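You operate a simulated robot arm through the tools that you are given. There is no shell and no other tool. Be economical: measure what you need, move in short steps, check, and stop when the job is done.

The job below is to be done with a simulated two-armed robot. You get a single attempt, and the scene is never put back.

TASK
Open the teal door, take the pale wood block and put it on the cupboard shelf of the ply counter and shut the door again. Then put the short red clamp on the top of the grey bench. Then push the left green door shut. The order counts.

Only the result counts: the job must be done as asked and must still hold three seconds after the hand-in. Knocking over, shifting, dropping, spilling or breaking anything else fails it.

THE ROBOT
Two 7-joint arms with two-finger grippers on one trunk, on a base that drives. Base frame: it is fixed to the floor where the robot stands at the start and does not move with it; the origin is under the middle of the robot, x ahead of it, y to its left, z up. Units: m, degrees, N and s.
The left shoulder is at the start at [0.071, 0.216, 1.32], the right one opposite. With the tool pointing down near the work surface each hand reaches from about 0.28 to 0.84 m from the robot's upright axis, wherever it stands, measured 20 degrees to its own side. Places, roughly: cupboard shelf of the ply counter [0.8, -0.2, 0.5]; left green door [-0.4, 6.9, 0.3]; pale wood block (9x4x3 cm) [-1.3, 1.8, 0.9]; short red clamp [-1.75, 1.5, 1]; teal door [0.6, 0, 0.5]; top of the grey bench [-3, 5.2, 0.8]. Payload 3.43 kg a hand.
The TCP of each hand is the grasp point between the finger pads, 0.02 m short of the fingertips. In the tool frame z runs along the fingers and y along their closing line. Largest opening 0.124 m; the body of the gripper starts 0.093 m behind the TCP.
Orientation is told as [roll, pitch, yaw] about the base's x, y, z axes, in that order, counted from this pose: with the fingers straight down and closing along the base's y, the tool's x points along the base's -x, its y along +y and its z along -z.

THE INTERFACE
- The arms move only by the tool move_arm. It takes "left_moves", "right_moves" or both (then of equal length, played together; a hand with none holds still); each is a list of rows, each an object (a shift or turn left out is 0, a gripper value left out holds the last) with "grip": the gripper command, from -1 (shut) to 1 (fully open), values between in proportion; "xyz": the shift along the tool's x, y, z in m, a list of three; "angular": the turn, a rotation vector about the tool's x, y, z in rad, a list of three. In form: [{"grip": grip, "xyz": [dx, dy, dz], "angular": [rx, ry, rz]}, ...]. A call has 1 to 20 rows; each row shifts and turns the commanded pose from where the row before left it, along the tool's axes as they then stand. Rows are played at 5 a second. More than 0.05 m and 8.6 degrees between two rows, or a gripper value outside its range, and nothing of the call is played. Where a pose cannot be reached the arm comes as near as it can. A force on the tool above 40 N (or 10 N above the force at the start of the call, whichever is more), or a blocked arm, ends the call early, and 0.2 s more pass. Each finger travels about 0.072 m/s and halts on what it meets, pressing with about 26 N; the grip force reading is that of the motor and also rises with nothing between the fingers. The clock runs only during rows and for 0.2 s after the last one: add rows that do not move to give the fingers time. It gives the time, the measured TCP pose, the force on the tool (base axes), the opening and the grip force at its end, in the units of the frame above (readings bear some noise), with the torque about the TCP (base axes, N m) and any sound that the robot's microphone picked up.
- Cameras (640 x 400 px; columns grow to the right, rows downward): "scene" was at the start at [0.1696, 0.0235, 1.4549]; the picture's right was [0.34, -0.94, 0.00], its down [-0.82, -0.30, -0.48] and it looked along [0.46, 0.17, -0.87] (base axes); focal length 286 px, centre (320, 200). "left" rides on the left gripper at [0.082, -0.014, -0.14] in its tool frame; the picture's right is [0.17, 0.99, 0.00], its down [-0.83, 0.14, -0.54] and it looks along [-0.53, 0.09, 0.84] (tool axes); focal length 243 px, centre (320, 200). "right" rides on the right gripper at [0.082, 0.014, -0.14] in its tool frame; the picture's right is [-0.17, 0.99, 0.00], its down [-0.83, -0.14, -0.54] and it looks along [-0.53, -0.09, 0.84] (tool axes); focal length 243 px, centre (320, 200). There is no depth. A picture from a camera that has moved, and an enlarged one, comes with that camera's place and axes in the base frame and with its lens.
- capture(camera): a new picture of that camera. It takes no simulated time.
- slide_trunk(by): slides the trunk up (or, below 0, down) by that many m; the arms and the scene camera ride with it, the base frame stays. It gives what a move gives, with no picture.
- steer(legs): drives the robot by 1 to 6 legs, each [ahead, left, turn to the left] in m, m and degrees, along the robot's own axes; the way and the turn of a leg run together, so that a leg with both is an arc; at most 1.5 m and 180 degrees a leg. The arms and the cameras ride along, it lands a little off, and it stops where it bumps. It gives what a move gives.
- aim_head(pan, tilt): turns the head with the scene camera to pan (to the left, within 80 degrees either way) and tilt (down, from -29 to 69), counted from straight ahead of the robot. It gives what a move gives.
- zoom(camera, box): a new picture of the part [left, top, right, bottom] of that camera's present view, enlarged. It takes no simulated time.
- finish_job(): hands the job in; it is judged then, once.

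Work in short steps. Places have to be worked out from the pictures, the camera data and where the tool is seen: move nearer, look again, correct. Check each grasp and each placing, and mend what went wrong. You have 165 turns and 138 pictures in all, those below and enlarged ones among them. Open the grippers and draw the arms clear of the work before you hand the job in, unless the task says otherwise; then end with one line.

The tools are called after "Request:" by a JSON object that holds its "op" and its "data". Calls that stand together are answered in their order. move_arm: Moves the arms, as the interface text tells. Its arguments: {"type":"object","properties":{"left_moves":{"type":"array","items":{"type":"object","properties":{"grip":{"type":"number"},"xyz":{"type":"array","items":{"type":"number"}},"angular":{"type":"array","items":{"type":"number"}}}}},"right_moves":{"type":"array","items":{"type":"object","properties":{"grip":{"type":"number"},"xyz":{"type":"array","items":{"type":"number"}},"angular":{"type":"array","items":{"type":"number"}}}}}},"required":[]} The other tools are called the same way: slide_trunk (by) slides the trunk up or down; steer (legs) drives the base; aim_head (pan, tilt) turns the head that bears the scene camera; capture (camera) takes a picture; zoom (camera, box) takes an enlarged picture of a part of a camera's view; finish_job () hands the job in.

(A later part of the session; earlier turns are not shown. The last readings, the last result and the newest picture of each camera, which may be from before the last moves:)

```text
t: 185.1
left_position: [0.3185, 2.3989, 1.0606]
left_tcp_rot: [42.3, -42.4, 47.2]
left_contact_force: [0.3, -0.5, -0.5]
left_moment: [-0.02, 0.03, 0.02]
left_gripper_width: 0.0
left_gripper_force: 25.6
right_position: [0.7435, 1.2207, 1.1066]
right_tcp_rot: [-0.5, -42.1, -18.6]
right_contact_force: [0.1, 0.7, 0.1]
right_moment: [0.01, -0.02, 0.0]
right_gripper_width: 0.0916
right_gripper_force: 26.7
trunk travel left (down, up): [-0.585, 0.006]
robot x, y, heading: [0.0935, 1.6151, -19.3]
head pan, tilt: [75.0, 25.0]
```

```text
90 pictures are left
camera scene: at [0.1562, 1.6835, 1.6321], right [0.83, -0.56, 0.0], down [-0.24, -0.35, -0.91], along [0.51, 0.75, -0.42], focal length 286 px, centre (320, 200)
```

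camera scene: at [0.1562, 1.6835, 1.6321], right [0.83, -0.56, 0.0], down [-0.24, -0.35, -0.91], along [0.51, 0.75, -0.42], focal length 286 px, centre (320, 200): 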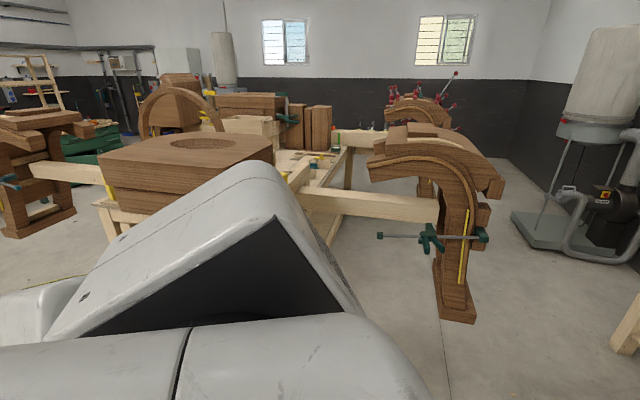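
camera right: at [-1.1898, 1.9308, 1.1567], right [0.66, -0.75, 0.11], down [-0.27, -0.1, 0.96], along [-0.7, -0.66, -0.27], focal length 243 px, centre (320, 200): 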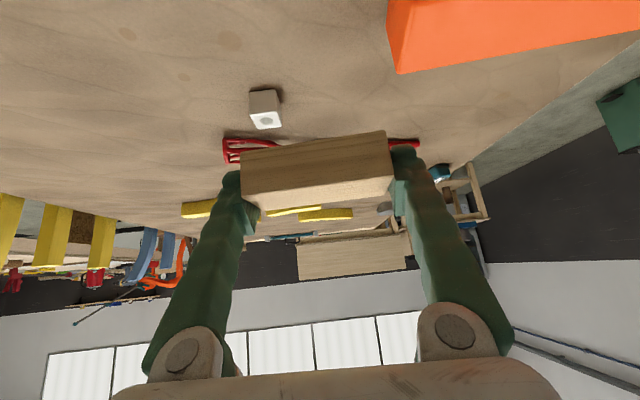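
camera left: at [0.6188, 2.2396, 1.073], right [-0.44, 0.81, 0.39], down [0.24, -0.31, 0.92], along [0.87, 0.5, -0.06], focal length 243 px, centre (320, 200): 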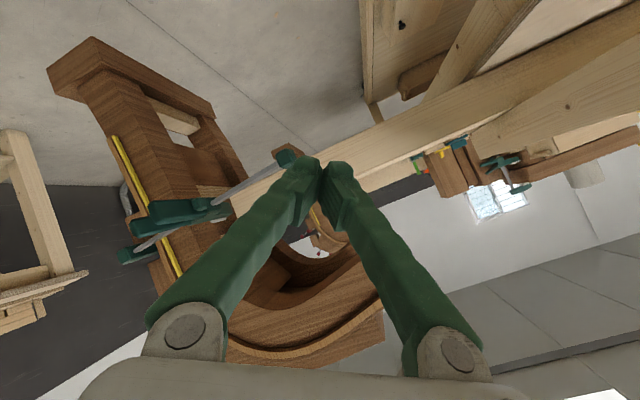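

The cart looks intact. I continue to the cupboard stand-off.

Request:
{"op": "steer", "data": {"legs": [[-0.183, -1.465, 0]]}}

Request:
{"op": "aim_head", "data": {"pan": 0, "tilt": 40}}

Request:
{"op": "capture", "data": {"camera": "scene"}}

```text
t: 204.9
left_position: [-0.3349, 1.0691, 1.0611]
left_tcp_rot: [42.2, -42.4, 46.0]
left_contact_force: [-0.2, 0.4, 0.2]
left_moment: [-0.03, -0.02, 0.0]
left_gripper_width: 0.0
left_gripper_force: 26.0
right_position: [0.0606, -0.1163, 1.1063]
right_tcp_rot: [-0.4, -42.3, -20.0]
right_contact_force: [0.2, -0.6, -2.0]
right_moment: [-0.01, -0.01, -0.01]
right_gripper_width: 0.0909
right_gripper_force: 25.9
trunk travel left (down, up): [-0.585, 0.006]
robot x, y, heading: [-0.5794, 0.2876, -20.6]
head pan, tilt: [75.0, 25.0]
```

```text
t: 206.3
left_position: [-0.3346, 1.0692, 1.0621]
left_tcp_rot: [42.2, -42.4, 46.0]
left_contact_force: [0.2, -0.3, -0.1]
left_moment: [-0.02, -0.04, -0.02]
left_gripper_width: 0.0
left_gripper_force: 26.2
right_position: [0.0614, -0.1174, 1.1065]
right_tcp_rot: [-0.4, -42.3, -20.0]
right_contact_force: [0.2, 0.1, -0.6]
right_moment: [0.0, 0.0, 0.04]
right_gripper_width: 0.0907
right_gripper_force: 26.5
trunk travel left (down, up): [-0.585, 0.006]
robot x, y, heading: [-0.583, 0.2887, -20.5]
head pan, tilt: [0.0, 40.0]
```

```text
89 pictures are left
camera scene: at [-0.489, 0.2535, 1.6087], right [-0.35, -0.94, 0.0], down [-0.6, 0.23, -0.77], along [0.72, -0.27, -0.64], focal length 286 px, centre (320, 200)
```

scene: 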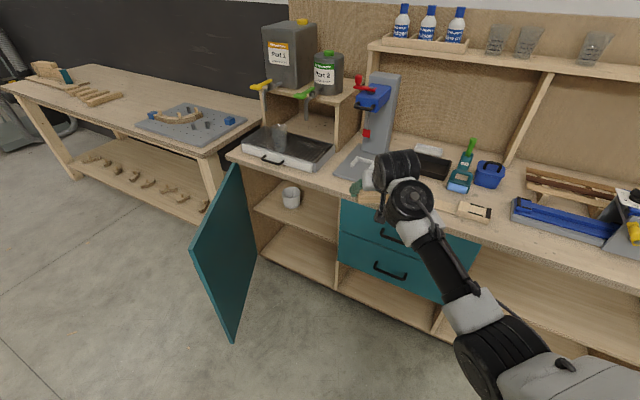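

I lower the trunk so the hand comes to shelf height, then look into the cupboard again.

Request:
{"op": "slide_trunk", "data": {"by": -0.44}}

Request:
{"op": "capture", "data": {"camera": "scene"}}

Request:
{"op": "capture", "data": {"camera": "right"}}

```text
refused: -0.44 is not a number from -0.4 to 0.4
```

```text
88 pictures are left
camera scene: at [-0.489, 0.2535, 1.6087], right [-0.35, -0.94, 0.0], down [-0.6, 0.23, -0.77], along [0.72, -0.27, -0.64], focal length 286 px, centre (320, 200)
```

scene: 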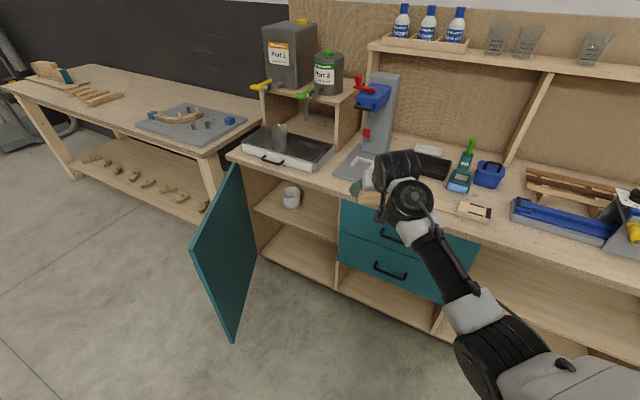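

```text
87 pictures are left
camera right: at [-0.079, -0.0507, 1.1565], right [0.46, 0.88, 0.11], down [0.19, -0.21, 0.96], along [0.87, -0.42, -0.27], focal length 243 px, centre (320, 200)
```

right: 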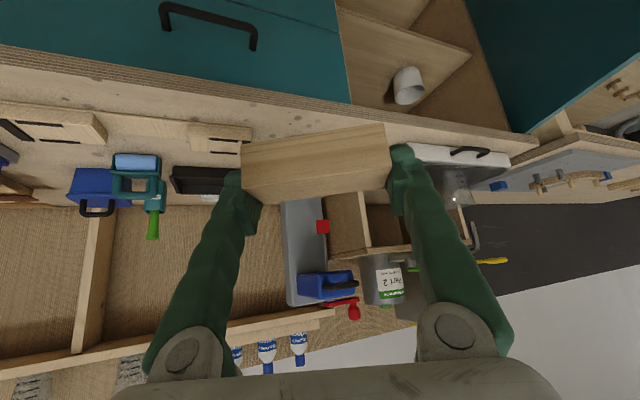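

The shelf's front edge is about 3 cm behind the door plane, and the mug is at about (0.715,-0.045). I aim the block at (0.553,-0.132). I lower the trunk in two slides and shift the hand 13 cm left.

Request:
{"op": "slide_trunk", "data": {"by": -0.4}}

Request:
{"op": "slide_trunk", "data": {"by": -0.11}}

Request:
{"op": "move_arm", "data": {"right_moves": [{"xyz": [0, 0.034, 0]}, {"xyz": [0, 0.034, 0]}, {"xyz": [0, 0.034, 0]}, {"xyz": [0, 0.034, 0]}, {}]}}

Request:
{"op": "capture", "data": {"camera": "scene"}}

Request:
{"op": "capture", "data": {"camera": "right"}}

```text
t: 210.2
left_position: [-0.3337, 1.0696, 0.6607]
left_tcp_rot: [42.2, -42.3, 45.8]
left_contact_force: [0.0, -0.1, -0.9]
left_moment: [-0.02, -0.01, 0.04]
left_gripper_width: 0.0
left_gripper_force: 26.2
right_position: [0.0607, -0.1172, 0.7079]
right_tcp_rot: [-0.5, -42.2, -20.0]
right_contact_force: [0.9, 0.2, -1.0]
right_moment: [0.04, -0.04, -0.03]
right_gripper_width: 0.0908
right_gripper_force: 26.4
trunk travel left (down, up): [-0.185, 0.406]
robot x, y, heading: [-0.5856, 0.2899, -20.4]
head pan, tilt: [0.0, 40.0]
```

```text
t: 211.5
left_position: [-0.2773, 1.0294, 0.5001]
left_tcp_rot: [41.2, -35.2, 37.3]
left_contact_force: [-0.3, -0.3, 0.8]
left_moment: [-0.01, -0.02, -0.01]
left_gripper_width: 0.0
left_gripper_force: 25.8
right_position: [0.0617, -0.1178, 0.5964]
right_tcp_rot: [-0.4, -42.1, -19.9]
right_contact_force: [0.4, 0.1, -0.6]
right_moment: [0.01, -0.05, -0.01]
right_gripper_width: 0.0907
right_gripper_force: 26.4
trunk travel left (down, up): [-0.076, 0.514]
robot x, y, heading: [-0.5812, 0.287, -20.5]
head pan, tilt: [0.0, 40.0]
stopped: the arm was blocked; the commanded pose is now the measured one
```

```text
t: 212.7
left_position: [-0.2768, 1.0289, 0.4998]
left_tcp_rot: [41.2, -35.2, 37.3]
left_contact_force: [0.3, 0.1, -1.2]
left_moment: [0.01, 0.02, 0.01]
left_gripper_width: 0.0001
left_gripper_force: 26.2
right_position: [0.1088, 0.0107, 0.5956]
right_tcp_rot: [-0.5, -42.2, -20.0]
right_contact_force: [-0.2, 0.3, -1.7]
right_moment: [-0.01, 0.01, -0.01]
right_gripper_width: 0.0905
right_gripper_force: 25.7
trunk travel left (down, up): [-0.076, 0.514]
robot x, y, heading: [-0.5844, 0.2869, -20.6]
head pan, tilt: [0.0, 40.0]
```

```text
86 pictures are left
camera scene: at [-0.2804, 0.1746, 1.0538], right [-0.35, -0.94, 0.0], down [-0.6, 0.23, -0.77], along [0.72, -0.27, -0.64], focal length 286 px, centre (320, 200)
```

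scene: 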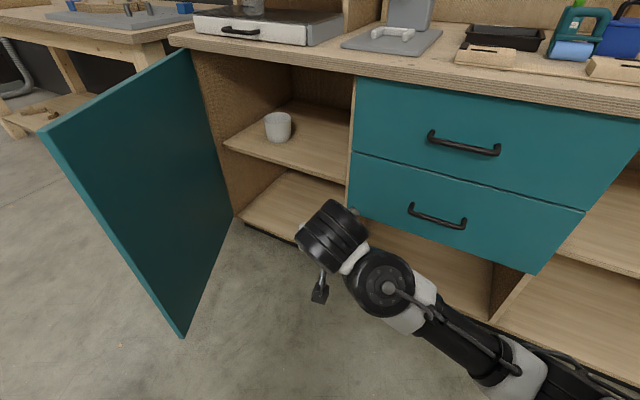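

```text
85 pictures are left
camera right: at [-0.0316, 0.0784, 0.6459], right [0.46, 0.88, 0.11], down [0.19, -0.21, 0.96], along [0.87, -0.42, -0.27], focal length 243 px, centre (320, 200)
```

right: 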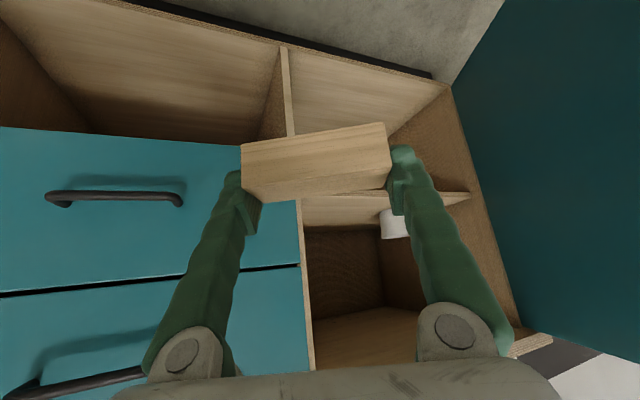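

There's clear space and the block bottom is about 4 cm above the shelf. I drive ahead 0.3 m first and check.

Request:
{"op": "steer", "data": {"legs": [[0.3, 0.02, 0]]}}

Request:
{"op": "capture", "data": {"camera": "right"}}

Request:
{"op": "capture", "data": {"camera": "scene"}}

```text
t: 215.1
left_position: [0.0075, 0.9436, 0.502]
left_tcp_rot: [41.1, -35.4, 37.4]
left_contact_force: [-0.3, 0.4, 0.2]
left_moment: [0.01, 0.02, -0.01]
left_gripper_width: 0.0
left_gripper_force: 26.0
right_position: [0.394, -0.0752, 0.5956]
right_tcp_rot: [-0.4, -42.1, -20.0]
right_contact_force: [0.0, -0.7, -0.1]
right_moment: [-0.03, 0.02, -0.02]
right_gripper_width: 0.0906
right_gripper_force: 25.9
trunk travel left (down, up): [-0.076, 0.514]
robot x, y, heading: [-0.2971, 0.2022, -20.6]
head pan, tilt: [0.0, 40.0]
```

```text
84 pictures are left
camera right: at [0.2545, -0.0073, 0.6457], right [0.46, 0.88, 0.11], down [0.19, -0.21, 0.96], along [0.87, -0.42, -0.27], focal length 243 px, centre (320, 200)
```

right: 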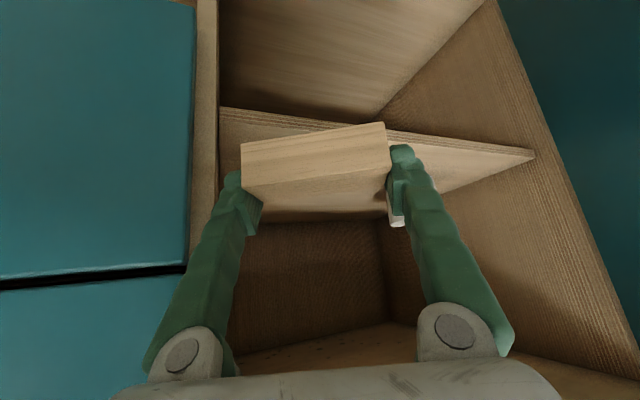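

```text
83 pictures are left
camera scene: at [0.0058, 0.0889, 1.0537], right [-0.35, -0.94, 0.0], down [-0.6, 0.23, -0.77], along [0.72, -0.27, -0.64], focal length 286 px, centre (320, 200)
```

scene: 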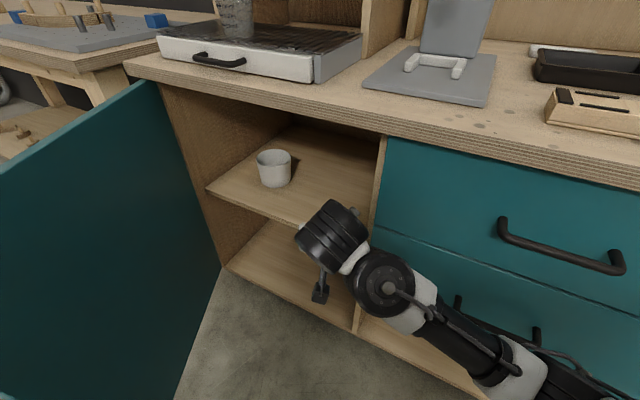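

Shelf height refines to about 0.505. I drive another 0.1 m, then extend the arm the last 8 cm.

Request:
{"op": "steer", "data": {"legs": [[0.1, 0, 0]]}}

Request:
{"op": "move_arm", "data": {"right_moves": [{"xyz": [-0.0185, 0, 0.01675]}, {"xyz": [-0.0185, 0, 0.01675]}, {"xyz": [-0.0185, 0, 0.01675]}, {}]}}

Request:
{"op": "capture", "data": {"camera": "right"}}

Request:
{"op": "capture", "data": {"camera": "scene"}}

```text
t: 216.3
left_position: [0.1013, 0.9095, 0.5014]
left_tcp_rot: [41.2, -35.4, 37.3]
left_contact_force: [0.8, 0.3, -0.8]
left_moment: [0.04, 0.03, 0.0]
left_gripper_width: 0.0
left_gripper_force: 26.0
right_position: [0.4887, -0.1089, 0.5965]
right_tcp_rot: [-0.3, -42.1, -19.9]
right_contact_force: [0.4, 0.6, -0.4]
right_moment: [0.03, 0.02, -0.01]
right_gripper_width: 0.0904
right_gripper_force: 26.0
trunk travel left (down, up): [-0.076, 0.514]
robot x, y, heading: [-0.2046, 0.1644, -20.7]
head pan, tilt: [0.0, 40.0]
```

```text
t: 217.3
left_position: [0.1016, 0.909, 0.5008]
left_tcp_rot: [41.2, -35.2, 37.2]
left_contact_force: [-0.2, 0.4, -0.1]
left_moment: [0.01, 0.0, -0.03]
left_gripper_width: 0.0
left_gripper_force: 26.0
right_position: [0.5585, -0.1343, 0.5943]
right_tcp_rot: [-0.4, -42.1, -19.9]
right_contact_force: [-0.3, -0.6, -1.2]
right_moment: [0.02, 0.04, -0.01]
right_gripper_width: 0.0904
right_gripper_force: 26.4
trunk travel left (down, up): [-0.076, 0.514]
robot x, y, heading: [-0.2046, 0.1662, -20.5]
head pan, tilt: [0.0, 40.0]
```

```text
82 pictures are left
camera right: at [0.4175, -0.0675, 0.6459], right [0.46, 0.88, 0.11], down [0.19, -0.21, 0.96], along [0.87, -0.42, -0.27], focal length 243 px, centre (320, 200)
```

right: 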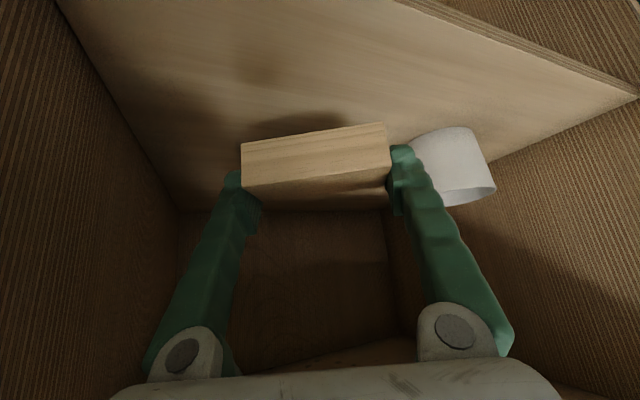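

```text
81 pictures are left
camera scene: at [0.0985, 0.054, 1.0538], right [-0.35, -0.94, 0.0], down [-0.6, 0.23, -0.77], along [0.72, -0.27, -0.64], focal length 286 px, centre (320, 200)
```

scene: 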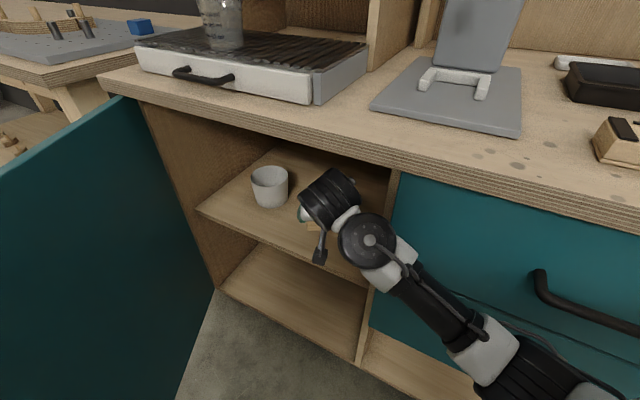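

The block hangs over the shelf, clear of the mug. I lower it slowly.

Request:
{"op": "move_arm", "data": {"right_moves": [{"xyz": [0.0067, 0, 0.0074]}, {"xyz": [0.0067, 0, 0.0074]}, {"xyz": [0.0067, 0, 0.0074]}, {"xyz": [0.0067, 0, 0.0074]}, {"xyz": [0.0067, 0, 0.0074]}, {}]}}

Request:
{"op": "capture", "data": {"camera": "right"}}

```text
t: 218.7
left_position: [0.102, 0.9089, 0.4999]
left_tcp_rot: [41.2, -35.3, 37.3]
left_contact_force: [-0.2, 0.1, 0.1]
left_moment: [-0.03, -0.01, 0.0]
left_gripper_width: 0.0
left_gripper_force: 26.6
right_position: [0.5572, -0.1338, 0.5458]
right_tcp_rot: [-0.4, -42.2, -19.9]
right_contact_force: [-0.1, 0.0, -1.2]
right_moment: [-0.02, 0.02, 0.0]
right_gripper_width: 0.0902
right_gripper_force: 26.1
trunk travel left (down, up): [-0.076, 0.514]
robot x, y, heading: [-0.2043, 0.1645, -20.6]
head pan, tilt: [0.0, 40.0]
```

```text
80 pictures are left
camera right: at [0.418, -0.0676, 0.5955], right [0.46, 0.88, 0.11], down [0.19, -0.21, 0.96], along [0.87, -0.42, -0.27], focal length 243 px, centre (320, 200)
```

right: 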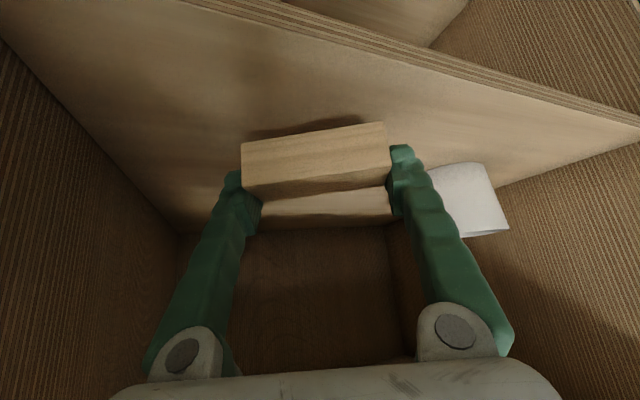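

It's about a centimetre above. I keep lowering in small rows until contact.

Request:
{"op": "move_arm", "data": {"right_moves": [{"xyz": [0.0027, 0, 0.003]}, {"xyz": [0.0027, 0, 0.003]}, {"xyz": [0.002, 0, 0.0022]}, {}]}}

Request:
{"op": "zoom", "data": {"camera": "right", "box": [220, 90, 420, 215]}}

```text
t: 219.7
left_position: [0.1022, 0.9103, 0.502]
left_tcp_rot: [41.2, -35.3, 37.4]
left_contact_force: [0.1, 0.4, -0.2]
left_moment: [0.0, 0.02, 0.0]
left_gripper_width: 0.0
left_gripper_force: 26.0
right_position: [0.5578, -0.1343, 0.535]
right_tcp_rot: [-0.4, -42.2, -19.9]
right_contact_force: [-0.2, 0.5, -1.3]
right_moment: [-0.04, 0.02, 0.0]
right_gripper_width: 0.0902
right_gripper_force: 25.9
trunk travel left (down, up): [-0.076, 0.514]
robot x, y, heading: [-0.2066, 0.1675, -20.5]
head pan, tilt: [0.0, 40.0]
```

```text
3.20 times, centred on (320, 152) of right
camera zoom: at [0.4178, -0.0685, 0.5848], right [0.46, 0.88, 0.11], down [0.19, -0.21, 0.96], along [0.87, -0.42, -0.27], focal length 776 px, centre (320, 352)
```

zoom: 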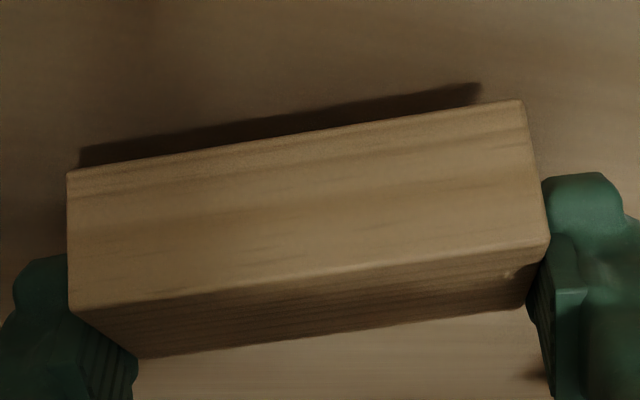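

There's still a thin shadow gap. I go on until the force shows contact.

Request:
{"op": "move_arm", "data": {"right_moves": [{"xyz": [0.002, 0, 0.0022]}, {"xyz": [0.002, 0, 0.0022]}, {}]}}

Request:
{"op": "zoom", "data": {"camera": "right", "box": [220, 90, 420, 215]}}

```text
t: 220.5
left_position: [0.1019, 0.9097, 0.5011]
left_tcp_rot: [41.2, -35.2, 37.3]
left_contact_force: [0.4, -0.7, -0.1]
left_moment: [-0.01, -0.01, 0.01]
left_gripper_width: 0.0
left_gripper_force: 25.8
right_position: [0.5573, -0.1359, 0.5282]
right_tcp_rot: [-0.4, -42.2, -19.8]
right_contact_force: [-0.3, -0.8, -0.5]
right_moment: [-0.06, 0.01, -0.02]
right_gripper_width: 0.0904
right_gripper_force: 26.2
trunk travel left (down, up): [-0.076, 0.514]
robot x, y, heading: [-0.2019, 0.1676, -20.8]
head pan, tilt: [0.0, 40.0]
```

```text
3.20 times, centred on (320, 152) of right
camera zoom: at [0.4178, -0.0686, 0.5787], right [0.46, 0.88, 0.11], down [0.19, -0.21, 0.96], along [0.87, -0.42, -0.27], focal length 776 px, centre (320, 352)
```

zoom: 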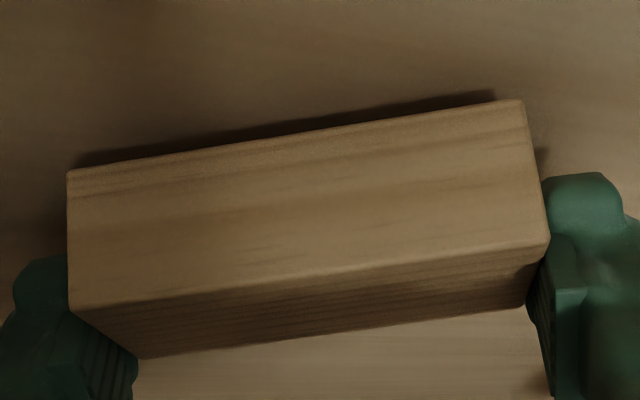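

Request:
{"op": "move_arm", "data": {"right_moves": [{"xyz": [0.002, 0, 0.0022]}, {"xyz": [0.0015, 0, 0.0017]}, {}]}}

Request:
{"op": "zoom", "data": {"camera": "right", "box": [220, 90, 420, 215]}}

```text
t: 221.3
left_position: [0.1013, 0.9095, 0.5003]
left_tcp_rot: [41.2, -35.4, 37.4]
left_contact_force: [0.9, 0.1, -0.9]
left_moment: [0.0, 0.0, 0.02]
left_gripper_width: 0.0001
left_gripper_force: 25.8
right_position: [0.5567, -0.1349, 0.5247]
right_tcp_rot: [-0.4, -42.1, -20.0]
right_contact_force: [0.1, -0.4, -0.6]
right_moment: [0.02, 0.0, 0.01]
right_gripper_width: 0.0903
right_gripper_force: 26.1
trunk travel left (down, up): [-0.076, 0.514]
robot x, y, heading: [-0.2017, 0.1658, -20.5]
head pan, tilt: [0.0, 40.0]
```

```text
3.20 times, centred on (320, 152) of right
camera zoom: at [0.4176, -0.0685, 0.5737], right [0.46, 0.88, 0.11], down [0.19, -0.21, 0.96], along [0.87, -0.42, -0.27], focal length 776 px, centre (320, 352)
```

zoom: 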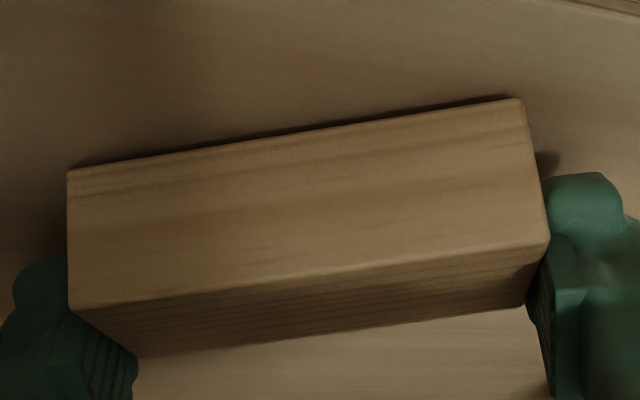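

One or two millimetres remain. I lower 2 mm more and open the gripper.

Request:
{"op": "move_arm", "data": {"right_moves": [{"xyz": [0.0014, 0, 0.0015]}, {}, {"grip": 0.55}, {"grip": 0.55}, {"grip": 0.8}, {"grip": 0.8}]}}

Request:
{"op": "capture", "data": {"camera": "right"}}

```text
t: 222.7
left_position: [0.1006, 0.9105, 0.5007]
left_tcp_rot: [41.2, -35.3, 37.3]
left_contact_force: [-0.9, -1.0, 0.0]
left_moment: [0.0, 0.03, 0.0]
left_gripper_width: 0.0
left_gripper_force: 26.1
right_position: [0.5576, -0.1352, 0.5209]
right_tcp_rot: [-0.3, -42.1, -19.9]
right_contact_force: [-1.0, 1.0, -0.1]
right_moment: [0.0, -0.03, 0.0]
right_gripper_width: 0.1115
right_gripper_force: 0.1
trunk travel left (down, up): [-0.076, 0.514]
robot x, y, heading: [-0.2011, 0.1667, -20.6]
head pan, tilt: [0.0, 40.0]
```

```text
76 pictures are left
camera right: at [0.4175, -0.0682, 0.5719], right [0.46, 0.88, 0.11], down [0.19, -0.21, 0.96], along [0.87, -0.42, -0.27], focal length 243 px, centre (320, 200)
```

right: 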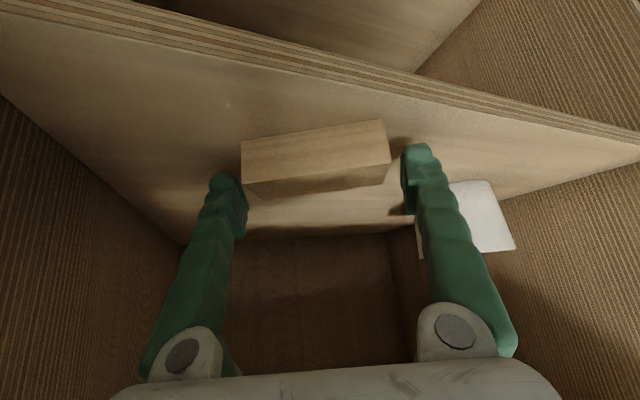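

The block rests on the shelf. I retreat along the tool axis and then back the base out.

Request:
{"op": "move_arm", "data": {"right_moves": [{"xyz": [0, 0, -0.03]}, {"xyz": [0, 0, -0.03]}, {"xyz": [0.0, 0, -0.03]}, {}]}}

Request:
{"op": "steer", "data": {"legs": [[-0.4, 0, 0]]}}

Request:
{"op": "capture", "data": {"camera": "scene"}}

```text
t: 223.7
left_position: [0.1021, 0.9096, 0.5018]
left_tcp_rot: [41.2, -35.2, 37.3]
left_contact_force: [-0.1, 0.2, -0.1]
left_moment: [0.02, -0.02, -0.02]
left_gripper_width: 0.0
left_gripper_force: 25.7
right_position: [0.5011, -0.1162, 0.5877]
right_tcp_rot: [-0.4, -42.0, -20.0]
right_contact_force: [-0.1, -0.4, 0.9]
right_moment: [0.04, 0.0, 0.01]
right_gripper_width: 0.1116
right_gripper_force: 0.0
trunk travel left (down, up): [-0.076, 0.514]
robot x, y, heading: [-0.2039, 0.1671, -20.6]
head pan, tilt: [0.0, 40.0]
```

```text
t: 226.7
left_position: [-0.2777, 1.0504, 0.5004]
left_tcp_rot: [41.2, -35.3, 37.5]
left_contact_force: [0.2, 0.5, 0.3]
left_moment: [0.01, -0.02, 0.0]
left_gripper_width: 0.0001
left_gripper_force: 26.0
right_position: [0.1273, 0.0267, 0.589]
right_tcp_rot: [-0.4, -42.1, -19.7]
right_contact_force: [0.6, -0.9, 0.4]
right_moment: [0.02, 0.02, -0.01]
right_gripper_width: 0.1115
right_gripper_force: 0.2
trunk travel left (down, up): [-0.076, 0.514]
robot x, y, heading: [-0.5762, 0.3059, -20.2]
head pan, tilt: [0.0, 40.0]
```

```text
75 pictures are left
camera scene: at [-0.2766, 0.1957, 1.0539], right [-0.35, -0.94, 0.0], down [-0.6, 0.22, -0.77], along [0.72, -0.27, -0.64], focal length 286 px, centre (320, 200)
```

scene: 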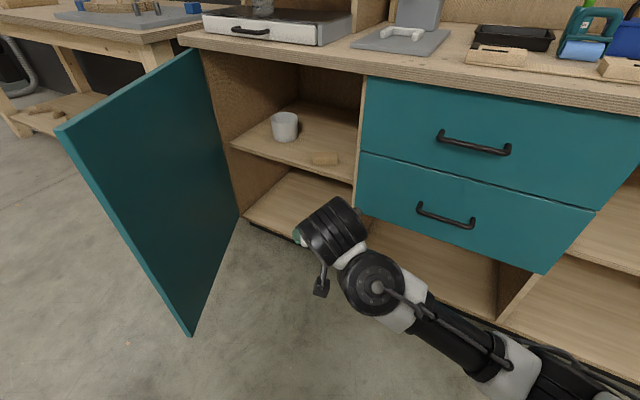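

The block sits on the shelf well clear of the mug. Now I shut the door: lower and close the right hand, turn square to the cabinet, and go round to the door's outer side.

Request:
{"op": "move_arm", "data": {"right_moves": [{"grip": -1, "xyz": [0.0235, 0, 0.026]}, {"grip": -1, "xyz": [0.0235, 0, 0.026]}, {"grip": -1, "xyz": [0.0235, 0, 0.026]}, {"grip": -1, "xyz": [0.0235, 0, 0.026]}]}}

Request:
{"op": "steer", "data": {"legs": [[0, 0, -28.7], [-0.5, 0.3, 0], [0, 0.64, 0]]}}

Request:
{"op": "aim_head", "data": {"pan": -5, "tilt": 45}}

Request:
{"op": "capture", "data": {"camera": "scene"}}

```text
t: 227.7
left_position: [-0.2768, 1.0505, 0.5018]
left_tcp_rot: [41.2, -35.2, 37.5]
left_contact_force: [0.8, 0.6, 0.1]
left_moment: [0.01, -0.02, 0.01]
left_gripper_width: 0.0002
left_gripper_force: 26.2
right_position: [0.1277, 0.0256, 0.4478]
right_tcp_rot: [-0.4, -42.1, -19.7]
right_contact_force: [0.4, -0.3, 0.0]
right_moment: [0.03, -0.01, 0.02]
right_gripper_width: 0.0
right_gripper_force: 25.6
trunk travel left (down, up): [-0.076, 0.514]
robot x, y, heading: [-0.5822, 0.3068, -20.5]
head pan, tilt: [0.0, 40.0]
```

```text
t: 242.7
left_position: [0.4188, 1.8167, 0.4994]
left_tcp_rot: [41.2, -35.3, 9.3]
left_contact_force: [0.9, 0.7, 0.4]
left_moment: [0.0, 0.01, -0.02]
left_gripper_width: 0.0001
left_gripper_force: 25.9
right_position: [0.2897, 0.7207, 0.4477]
right_tcp_rot: [-0.4, -42.2, -47.9]
right_contact_force: [0.4, -0.3, -0.4]
right_moment: [-0.01, 0.02, 0.01]
right_gripper_width: 0.0002
right_gripper_force: 26.2
trunk travel left (down, up): [-0.076, 0.514]
robot x, y, heading: [-0.2001, 1.3025, -48.7]
head pan, tilt: [0.0, 40.0]
```

```text
t: 243.4
left_position: [0.4193, 1.8147, 0.5016]
left_tcp_rot: [41.1, -35.4, 9.2]
left_contact_force: [-0.2, -0.7, -0.7]
left_moment: [0.03, -0.01, 0.03]
left_gripper_width: 0.0001
left_gripper_force: 26.0
right_position: [0.2901, 0.721, 0.447]
right_tcp_rot: [-0.4, -42.1, -47.8]
right_contact_force: [-0.8, -0.4, 0.6]
right_moment: [-0.03, 0.0, -0.01]
right_gripper_width: 0.0
right_gripper_force: 25.8
trunk travel left (down, up): [-0.076, 0.514]
robot x, y, heading: [-0.199, 1.3002, -48.8]
head pan, tilt: [-5.0, 45.0]
```

```text
74 pictures are left
camera scene: at [0.0058, 1.06, 1.0466], right [-0.8, -0.59, 0.0], down [-0.42, 0.57, -0.71], along [0.42, -0.57, -0.71], focal length 286 px, centre (320, 200)
```

scene: 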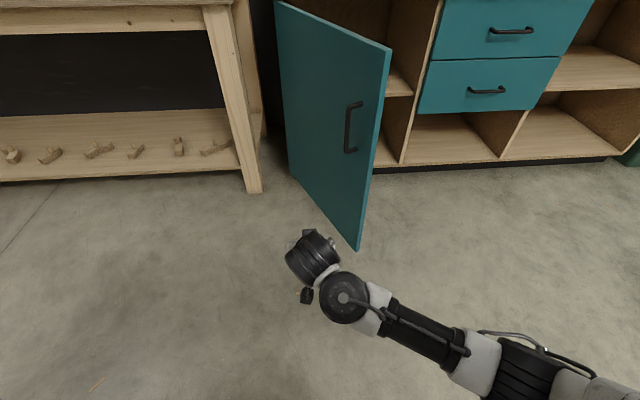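

The hand is outside the door. I go ahead 0.27 m, then sweep right against its outer face.

Request:
{"op": "steer", "data": {"legs": [[0.27, 0, 0], [0.09, -0.23, 0]]}}

Request:
{"op": "capture", "data": {"camera": "scene"}}

```text
t: 249.0
left_position: [0.4802, 1.389, 0.5009]
left_tcp_rot: [41.2, -35.3, 9.3]
left_contact_force: [-0.1, -0.1, 0.8]
left_moment: [0.02, 0.01, -0.05]
left_gripper_width: 0.0
left_gripper_force: 25.9
right_position: [0.351, 0.2934, 0.4482]
right_tcp_rot: [-0.4, -42.1, -47.8]
right_contact_force: [-0.4, -0.9, 0.4]
right_moment: [0.02, 0.02, 0.03]
right_gripper_width: 0.0
right_gripper_force: 26.1
trunk travel left (down, up): [-0.076, 0.514]
robot x, y, heading: [-0.1344, 0.8762, -48.7]
head pan, tilt: [-5.0, 45.0]
```

```text
73 pictures are left
camera scene: at [0.0674, 0.6329, 1.0465], right [-0.8, -0.59, 0.0], down [-0.42, 0.57, -0.71], along [0.42, -0.57, -0.71], focal length 286 px, centre (320, 200)
```

scene: 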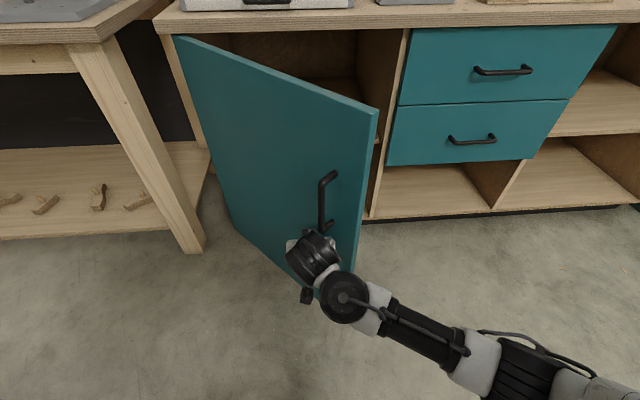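

The door is swinging shut. I continue ahead and slightly right.

Request:
{"op": "steer", "data": {"legs": [[0.145, -0.05, 0]]}}

Request:
{"op": "capture", "data": {"camera": "scene"}}

```text
t: 250.5
left_position: [0.538, 1.2463, 0.5013]
left_tcp_rot: [41.3, -35.3, 9.2]
left_contact_force: [0.2, -0.6, 0.8]
left_moment: [0.03, 0.03, 0.02]
left_gripper_width: 0.0
left_gripper_force: 26.5
right_position: [0.41, 0.1525, 0.4479]
right_tcp_rot: [-0.4, -42.1, -47.9]
right_contact_force: [-0.1, -0.5, 0.2]
right_moment: [0.01, 0.0, 0.0]
right_gripper_width: 0.0
right_gripper_force: 26.9
trunk travel left (down, up): [-0.076, 0.514]
robot x, y, heading: [-0.0831, 0.7339, -48.4]
head pan, tilt: [-5.0, 45.0]
```

```text
72 pictures are left
camera scene: at [0.1257, 0.4914, 1.0464], right [-0.8, -0.59, 0.0], down [-0.42, 0.57, -0.71], along [0.42, -0.57, -0.71], focal length 286 px, centre (320, 200)
```

scene: 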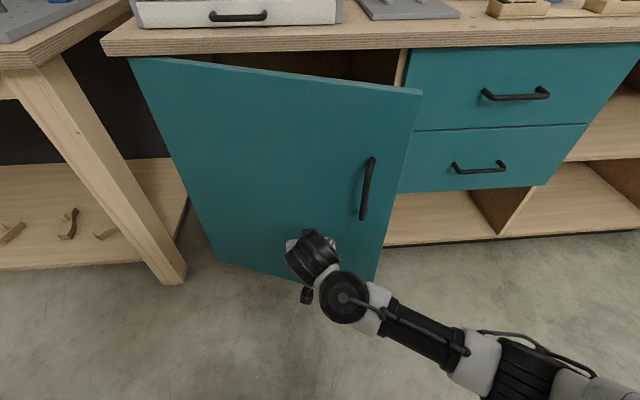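

About 18° remains. I drive ahead another 0.11 m.

Request:
{"op": "steer", "data": {"legs": [[0.11, -0.05, 0]]}}

Request:
{"op": "move_arm", "data": {"right_moves": [{"xyz": [-0.009, 0, 0.008]}, {"xyz": [-0.009, 0, 0.008]}, {"xyz": [-0.009, 0, 0.008]}, {"xyz": [-0.009, 0, 0.008]}, {"xyz": [-0.009, 0, 0.008]}, {"xyz": [-0.009, 0, 0.008]}, {"xyz": [-0.009, 0, 0.008]}, {"xyz": [-0.009, 0, 0.008]}]}}

Request:
{"op": "capture", "data": {"camera": "scene"}}

```text
t: 251.8
left_position: [0.5762, 1.1292, 0.5013]
left_tcp_rot: [41.2, -35.3, 9.1]
left_contact_force: [0.2, -0.6, 0.5]
left_moment: [-0.02, -0.01, 0.02]
left_gripper_width: 0.0001
left_gripper_force: 25.8
right_position: [0.4448, 0.0358, 0.4473]
right_tcp_rot: [-0.4, -41.9, -48.1]
right_contact_force: [0.5, -0.3, -0.8]
right_moment: [0.01, -0.01, 0.0]
right_gripper_width: 0.0
right_gripper_force: 25.9
trunk travel left (down, up): [-0.076, 0.514]
robot x, y, heading: [-0.0435, 0.6212, -48.5]
head pan, tilt: [-5.0, 45.0]
```

```text
t: 253.4
left_position: [0.5759, 1.1303, 0.5018]
left_tcp_rot: [41.1, -35.4, 9.0]
left_contact_force: [0.4, -0.4, -0.2]
left_moment: [-0.04, -0.03, -0.01]
left_gripper_width: 0.0001
left_gripper_force: 25.9
right_position: [0.4954, -0.018, 0.4486]
right_tcp_rot: [-0.5, -41.5, -47.8]
right_contact_force: [-8.4, 9.9, 5.4]
right_moment: [-0.07, -0.04, -0.1]
right_gripper_width: 0.0
right_gripper_force: 34.1
trunk travel left (down, up): [-0.076, 0.514]
robot x, y, heading: [-0.0477, 0.6207, -48.7]
head pan, tilt: [-5.0, 45.0]
stopped in row 7 (right hand): the force on the tool passed its limit at 48 N (the readings are from after the stop); the commanded pose is now the measured one
```

```text
71 pictures are left
camera scene: at [0.1607, 0.3757, 1.0469], right [-0.81, -0.59, 0.0], down [-0.42, 0.57, -0.71], along [0.42, -0.57, -0.71], focal length 286 px, centre (320, 200)
```

scene: 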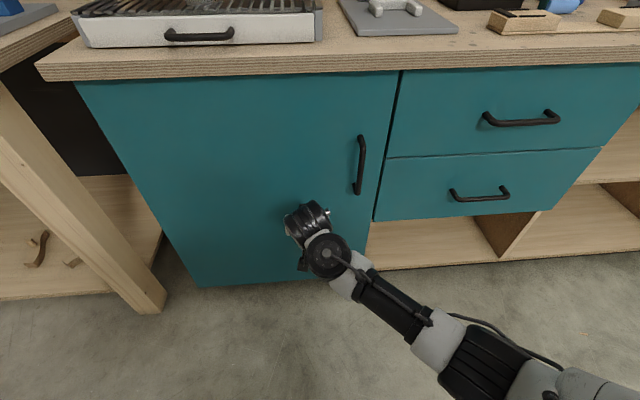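

It closed with a firm stop. I zoom on the latch edge to verify that it is flush.

Request:
{"op": "zoom", "data": {"camera": "scene", "box": [320, 60, 480, 160]}}

```text
4.00 times, centred on (400, 110) of scene
camera zoom: at [0.1607, 0.3757, 1.0469], right [-0.81, -0.59, 0.0], down [-0.42, 0.57, -0.71], along [0.42, -0.57, -0.71], focal length 1145 px, centre (0, 560)
```

zoom: 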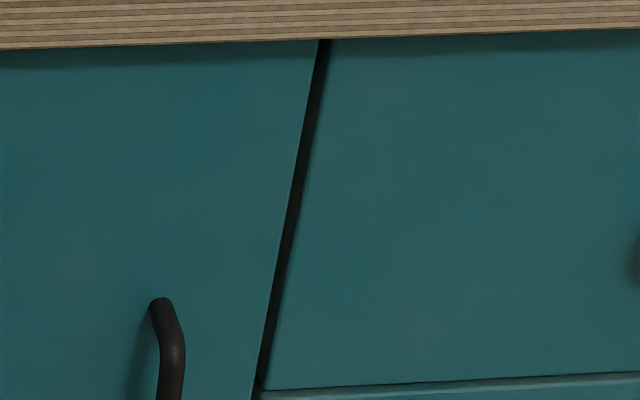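

The door is flush shut. I back off, turn toward the bench, and raise the trunk again.

Request:
{"op": "steer", "data": {"legs": [[-0.3, 0, 0], [0, 0, 179]]}}

Request:
{"op": "slide_trunk", "data": {"by": 0.4}}

Request:
{"op": "slide_trunk", "data": {"by": 0.11}}

Request:
{"op": "aim_head", "data": {"pan": 10, "tilt": 30}}

Request:
{"op": "capture", "data": {"camera": "scene"}}

```text
t: 266.1
left_position: [-0.8293, 0.2978, 0.502]
left_tcp_rot: [41.3, -35.3, -167.9]
left_contact_force: [0.0, -1.0, -0.7]
left_moment: [0.0, 0.02, 0.0]
left_gripper_width: 0.0
left_gripper_force: 25.7
right_position: [-0.8071, 1.4496, 0.4467]
right_tcp_rot: [-0.5, -41.6, 135.0]
right_contact_force: [0.2, -0.2, -0.3]
right_moment: [0.0, 0.02, 0.01]
right_gripper_width: 0.0001
right_gripper_force: 34.2
trunk travel left (down, up): [-0.076, 0.514]
robot x, y, heading: [-0.2375, 0.845, 134.4]
head pan, tilt: [-5.0, 45.0]
```

```text
t: 270.0
left_position: [-0.8307, 0.2986, 0.9006]
left_tcp_rot: [41.3, -35.3, -167.9]
left_contact_force: [-0.6, 0.0, -0.5]
left_moment: [0.0, 0.02, -0.01]
left_gripper_width: 0.0
left_gripper_force: 25.8
right_position: [-0.8067, 1.4498, 0.8457]
right_tcp_rot: [-0.5, -41.6, 135.1]
right_contact_force: [-0.1, -0.8, -0.1]
right_moment: [0.0, -0.01, 0.0]
right_gripper_width: 0.0003
right_gripper_force: 34.4
trunk travel left (down, up): [-0.476, 0.114]
robot x, y, heading: [-0.2378, 0.8393, 134.3]
head pan, tilt: [-5.0, 45.0]
```

```text
t: 271.4
left_position: [-0.8305, 0.2977, 1.0101]
left_tcp_rot: [41.5, -35.2, -167.9]
left_contact_force: [-1.0, 0.5, 0.2]
left_moment: [0.0, -0.03, -0.01]
left_gripper_width: 0.0
left_gripper_force: 26.1
right_position: [-0.8336, 1.4759, 1.1301]
right_tcp_rot: [-0.9, -53.3, 135.2]
right_contact_force: [0.4, -0.4, -0.7]
right_moment: [0.03, 0.03, -0.03]
right_gripper_width: 0.0
right_gripper_force: 34.2
trunk travel left (down, up): [-0.586, 0.004]
robot x, y, heading: [-0.2368, 0.84, 134.1]
head pan, tilt: [-5.0, 45.0]
```

```text
t: 272.1
left_position: [-0.8304, 0.2989, 1.0114]
left_tcp_rot: [41.2, -35.3, -168.0]
left_contact_force: [-0.5, -0.3, 0.9]
left_moment: [-0.02, 0.01, 0.0]
left_gripper_width: 0.0001
left_gripper_force: 25.8
right_position: [-0.8342, 1.4778, 1.1314]
right_tcp_rot: [-0.8, -53.5, 135.3]
right_contact_force: [-0.2, 0.2, -0.4]
right_moment: [0.02, -0.02, -0.01]
right_gripper_width: 0.0002
right_gripper_force: 34.4
trunk travel left (down, up): [-0.586, 0.004]
robot x, y, heading: [-0.2369, 0.8358, 134.3]
head pan, tilt: [10.0, 30.0]
```

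```text
69 pictures are left
camera scene: at [-0.3196, 0.9028, 1.6255], right [0.59, 0.81, 0.0], down [0.41, -0.29, -0.87], along [-0.7, 0.51, -0.5], focal length 286 px, centre (320, 200)
```

scene: 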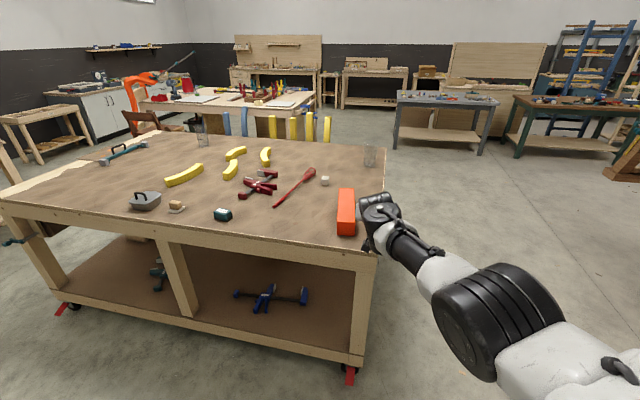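

Now a clear view; I zoom on the clamp.

Request:
{"op": "zoom", "data": {"camera": "scene", "box": [200, 130, 380, 240]}}

```text
3.56 times, centred on (290, 185) of scene
camera zoom: at [-0.3196, 0.9028, 1.6255], right [0.59, 0.81, 0.0], down [0.41, -0.29, -0.87], along [-0.7, 0.51, -0.5], focal length 1018 px, centre (427, 253)
```

zoom: 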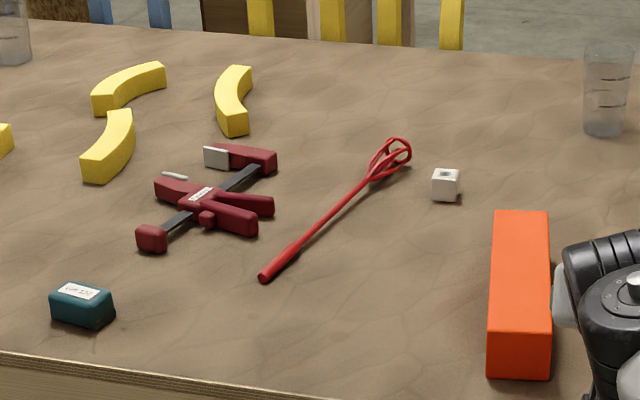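

The short red trigger clamp is at about (-1.65,1.45), with its bar running at about 125°. I retract the hand a little, open it, and drive to the bench front facing along the bar.

Request:
{"op": "move_arm", "data": {"right_moves": [{"grip": 0.5, "xyz": [0.024, 0, -0.032]}, {"grip": 0.5, "xyz": [0.024, 0, -0.032]}, {"grip": 0.5, "xyz": [0.024, 0, -0.032]}]}}

Request:
{"op": "steer", "data": {"legs": [[0.516, 0.724, 0], [0, 0, -9]]}}

Request:
{"op": "aim_head", "data": {"pan": 0, "tilt": 40}}

Request:
{"op": "capture", "data": {"camera": "scene"}}

Request:
{"op": "capture", "data": {"camera": "right"}}

```text
t: 273.1
left_position: [-0.8312, 0.2989, 1.0116]
left_tcp_rot: [41.2, -35.3, -168.0]
left_contact_force: [0.8, 0.2, 0.4]
left_moment: [0.02, -0.01, 0.03]
left_gripper_width: 0.0
left_gripper_force: 26.1
right_position: [-0.7123, 1.4604, 1.1339]
right_tcp_rot: [4.2, -52.3, 124.3]
right_contact_force: [-0.8, 0.3, -1.3]
right_moment: [0.03, 0.03, -0.01]
right_gripper_width: 0.0928
right_gripper_force: 0.0
trunk travel left (down, up): [-0.586, 0.004]
robot x, y, heading: [-0.2384, 0.8376, 134.3]
head pan, tilt: [10.0, 30.0]
stopped in row 3 (right hand): the arm was blocked; the commanded pose is now the measured one
```

```text
t: 283.7
left_position: [-1.7765, 0.287, 1.0113]
left_tcp_rot: [41.2, -35.3, -177.8]
left_contact_force: [0.4, 0.0, -0.7]
left_moment: [-0.02, -0.02, 0.01]
left_gripper_width: 0.0
left_gripper_force: 26.2
right_position: [-1.4603, 1.4084, 1.1338]
right_tcp_rot: [4.2, -52.4, 114.6]
right_contact_force: [0.2, -0.3, 0.4]
right_moment: [-0.01, -0.03, 0.0]
right_gripper_width: 0.0932
right_gripper_force: 0.0
trunk travel left (down, up): [-0.586, 0.004]
robot x, y, heading: [-1.0995, 0.7223, 124.4]
head pan, tilt: [10.0, 30.0]
```

```text
t: 284.4
left_position: [-1.7751, 0.2868, 1.0108]
left_tcp_rot: [41.2, -35.3, -177.9]
left_contact_force: [-0.1, -0.5, -1.1]
left_moment: [0.03, 0.02, -0.03]
left_gripper_width: 0.0
left_gripper_force: 25.9
right_position: [-1.4591, 1.4116, 1.1329]
right_tcp_rot: [4.1, -52.5, 114.6]
right_contact_force: [-0.5, 0.3, -1.1]
right_moment: [0.01, -0.01, 0.03]
right_gripper_width: 0.0927
right_gripper_force: 0.0
trunk travel left (down, up): [-0.586, 0.004]
robot x, y, heading: [-1.1021, 0.7186, 124.3]
head pan, tilt: [0.0, 40.0]
```

```text
67 pictures are left
camera scene: at [-1.1535, 0.8005, 1.6102], right [0.83, 0.56, 0.0], down [0.36, -0.53, -0.77], along [-0.43, 0.63, -0.64], focal length 286 px, centre (320, 200)
```

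scene: 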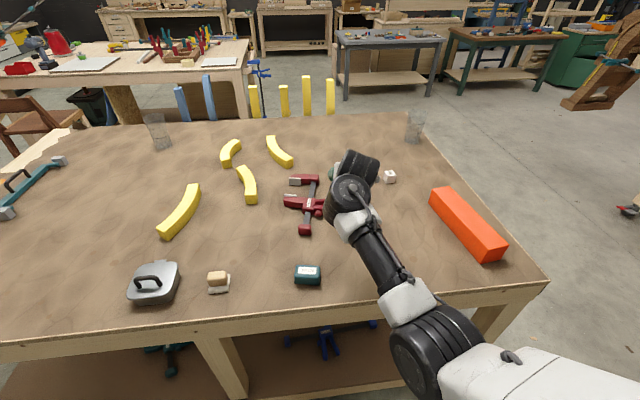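

```text
66 pictures are left
camera right: at [-1.3956, 1.2631, 1.1551], right [-0.91, -0.37, 0.17], down [0.12, 0.15, 0.98], along [-0.39, 0.92, -0.09], focal length 243 px, centre (320, 200)
```

right: 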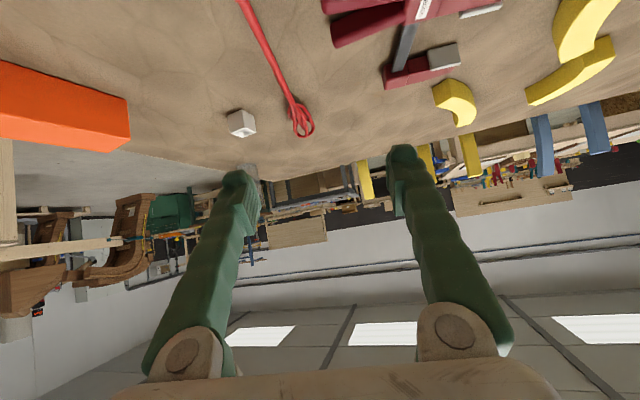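

Request:
{"op": "zoom", "data": {"camera": "scene", "box": [260, 160, 360, 240]}}

```text
5.00 times, centred on (310, 200) of scene
camera zoom: at [-1.1535, 0.8005, 1.6102], right [0.83, 0.56, 0.0], down [0.36, -0.53, -0.77], along [-0.43, 0.63, -0.64], focal length 1432 px, centre (370, 200)
```

zoom: 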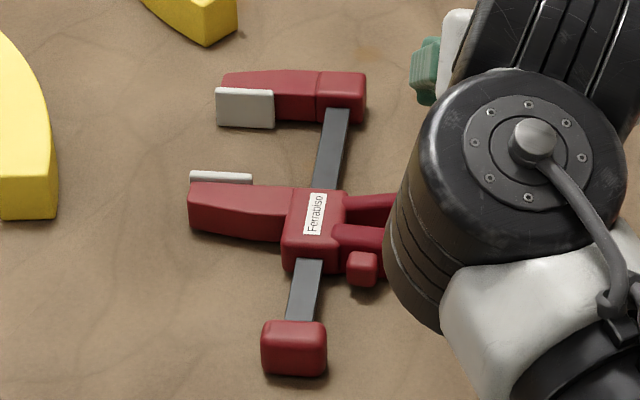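

I place the bar's free segment centre at (-1.68,1.517), bar direction about 119°, about 2 cm wide. I drive 0.2 m closer, then orient the tool across the bar above it.

Request:
{"op": "steer", "data": {"legs": [[0.2, 0, 0]]}}

Request:
{"op": "move_arm", "data": {"right_moves": [{"grip": 0.3, "angular": [-0.014, 0, -0.102]}, {"xyz": [0.0204, 0.031, 0.0157]}, {"xyz": [0.0204, 0.031, 0.0157]}, {"xyz": [0.0204, 0.031, 0.0157]}, {"xyz": [0.0204, 0.031, 0.0157]}, {"angular": [0, 0.12, 0]}, {"angular": [0, 0.12, 0]}, {"angular": [0, 0.12, 0]}, {}]}}

Request:
{"op": "capture", "data": {"camera": "right"}}

```text
t: 286.3
left_position: [-1.8871, 0.4485, 1.0103]
left_tcp_rot: [41.1, -35.1, -177.7]
left_contact_force: [-0.5, 0.3, 0.3]
left_moment: [0.01, 0.0, -0.05]
left_gripper_width: 0.0002
left_gripper_force: 26.2
right_position: [-1.5736, 1.5734, 1.1331]
right_tcp_rot: [4.1, -52.4, 114.6]
right_contact_force: [0.6, 0.2, 0.2]
right_moment: [0.02, -0.01, -0.01]
right_gripper_width: 0.093
right_gripper_force: 0.0
trunk travel left (down, up): [-0.586, 0.004]
robot x, y, heading: [-1.2124, 0.8825, 124.4]
head pan, tilt: [0.0, 40.0]
```

```text
t: 288.3
left_position: [-1.8867, 0.4507, 1.0118]
left_tcp_rot: [41.2, -35.3, -177.8]
left_contact_force: [-0.3, 0.1, -0.6]
left_moment: [0.01, -0.03, 0.0]
left_gripper_width: 0.0
left_gripper_force: 25.5
right_position: [-1.6525, 1.5173, 1.0285]
right_tcp_rot: [-2.3, -31.8, 122.6]
right_contact_force: [-0.3, -0.1, 0.0]
right_moment: [-0.02, 0.02, 0.01]
right_gripper_width: 0.0807
right_gripper_force: 0.1
right hand out of reach, approached as far as the arm can: row 8
trunk travel left (down, up): [-0.586, 0.004]
robot x, y, heading: [-1.2135, 0.8791, 124.5]
head pan, tilt: [0.0, 40.0]
```

```text
64 pictures are left
camera right: at [-1.5925, 1.3865, 1.1043], right [-0.92, -0.39, 0.05], down [-0.13, 0.42, 0.9], along [-0.38, 0.82, -0.43], focal length 243 px, centre (320, 200)
```

right: 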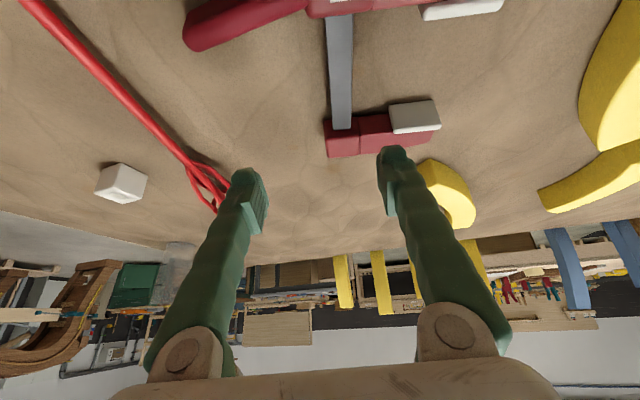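

The bar mid is confirmed at (-1.679,1.514). I fix the yaw, narrow the opening to 6 cm, and go down most of the way.

Request:
{"op": "move_arm", "data": {"right_moves": [{"grip": 0.0, "angular": [-0.003, 0, 0.07]}, {"xyz": [0.009, 0.0082, 0.0211]}, {"xyz": [0.009, 0.0082, 0.0211]}, {"xyz": [0.009, 0.0082, 0.0211]}, {}]}}

Request:
{"op": "capture", "data": {"camera": "right"}}

```text
t: 289.7
left_position: [-1.8865, 0.4497, 1.0105]
left_tcp_rot: [41.1, -35.4, -177.7]
left_contact_force: [1.0, -1.0, 0.2]
left_moment: [0.01, -0.02, 0.0]
left_gripper_width: 0.0
left_gripper_force: 25.9
right_position: [-1.6413, 1.5233, 0.9858]
right_tcp_rot: [0.8, -33.0, 116.5]
right_contact_force: [0.6, 0.2, -1.1]
right_moment: [0.0, -0.03, -0.05]
right_gripper_width: 0.0619
right_gripper_force: 0.1
right hand out of reach, approached as far as the arm can: row 2, 3, 4
trunk travel left (down, up): [-0.586, 0.004]
robot x, y, heading: [-1.2124, 0.8852, 124.3]
head pan, tilt: [0.0, 40.0]
stopped in row 5 (right hand): the arm was blocked; the commanded pose is now the measured one
```

```text
63 pictures are left
camera right: at [-1.5872, 1.389, 1.0603], right [-0.94, -0.32, 0.1], down [-0.05, 0.43, 0.9], along [-0.33, 0.84, -0.42], focal length 243 px, centre (320, 200)
```

right: 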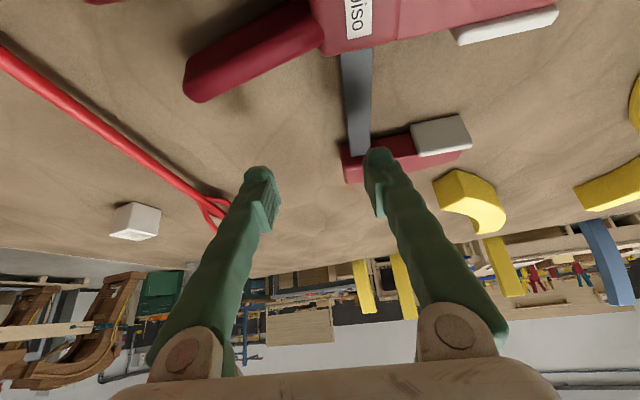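

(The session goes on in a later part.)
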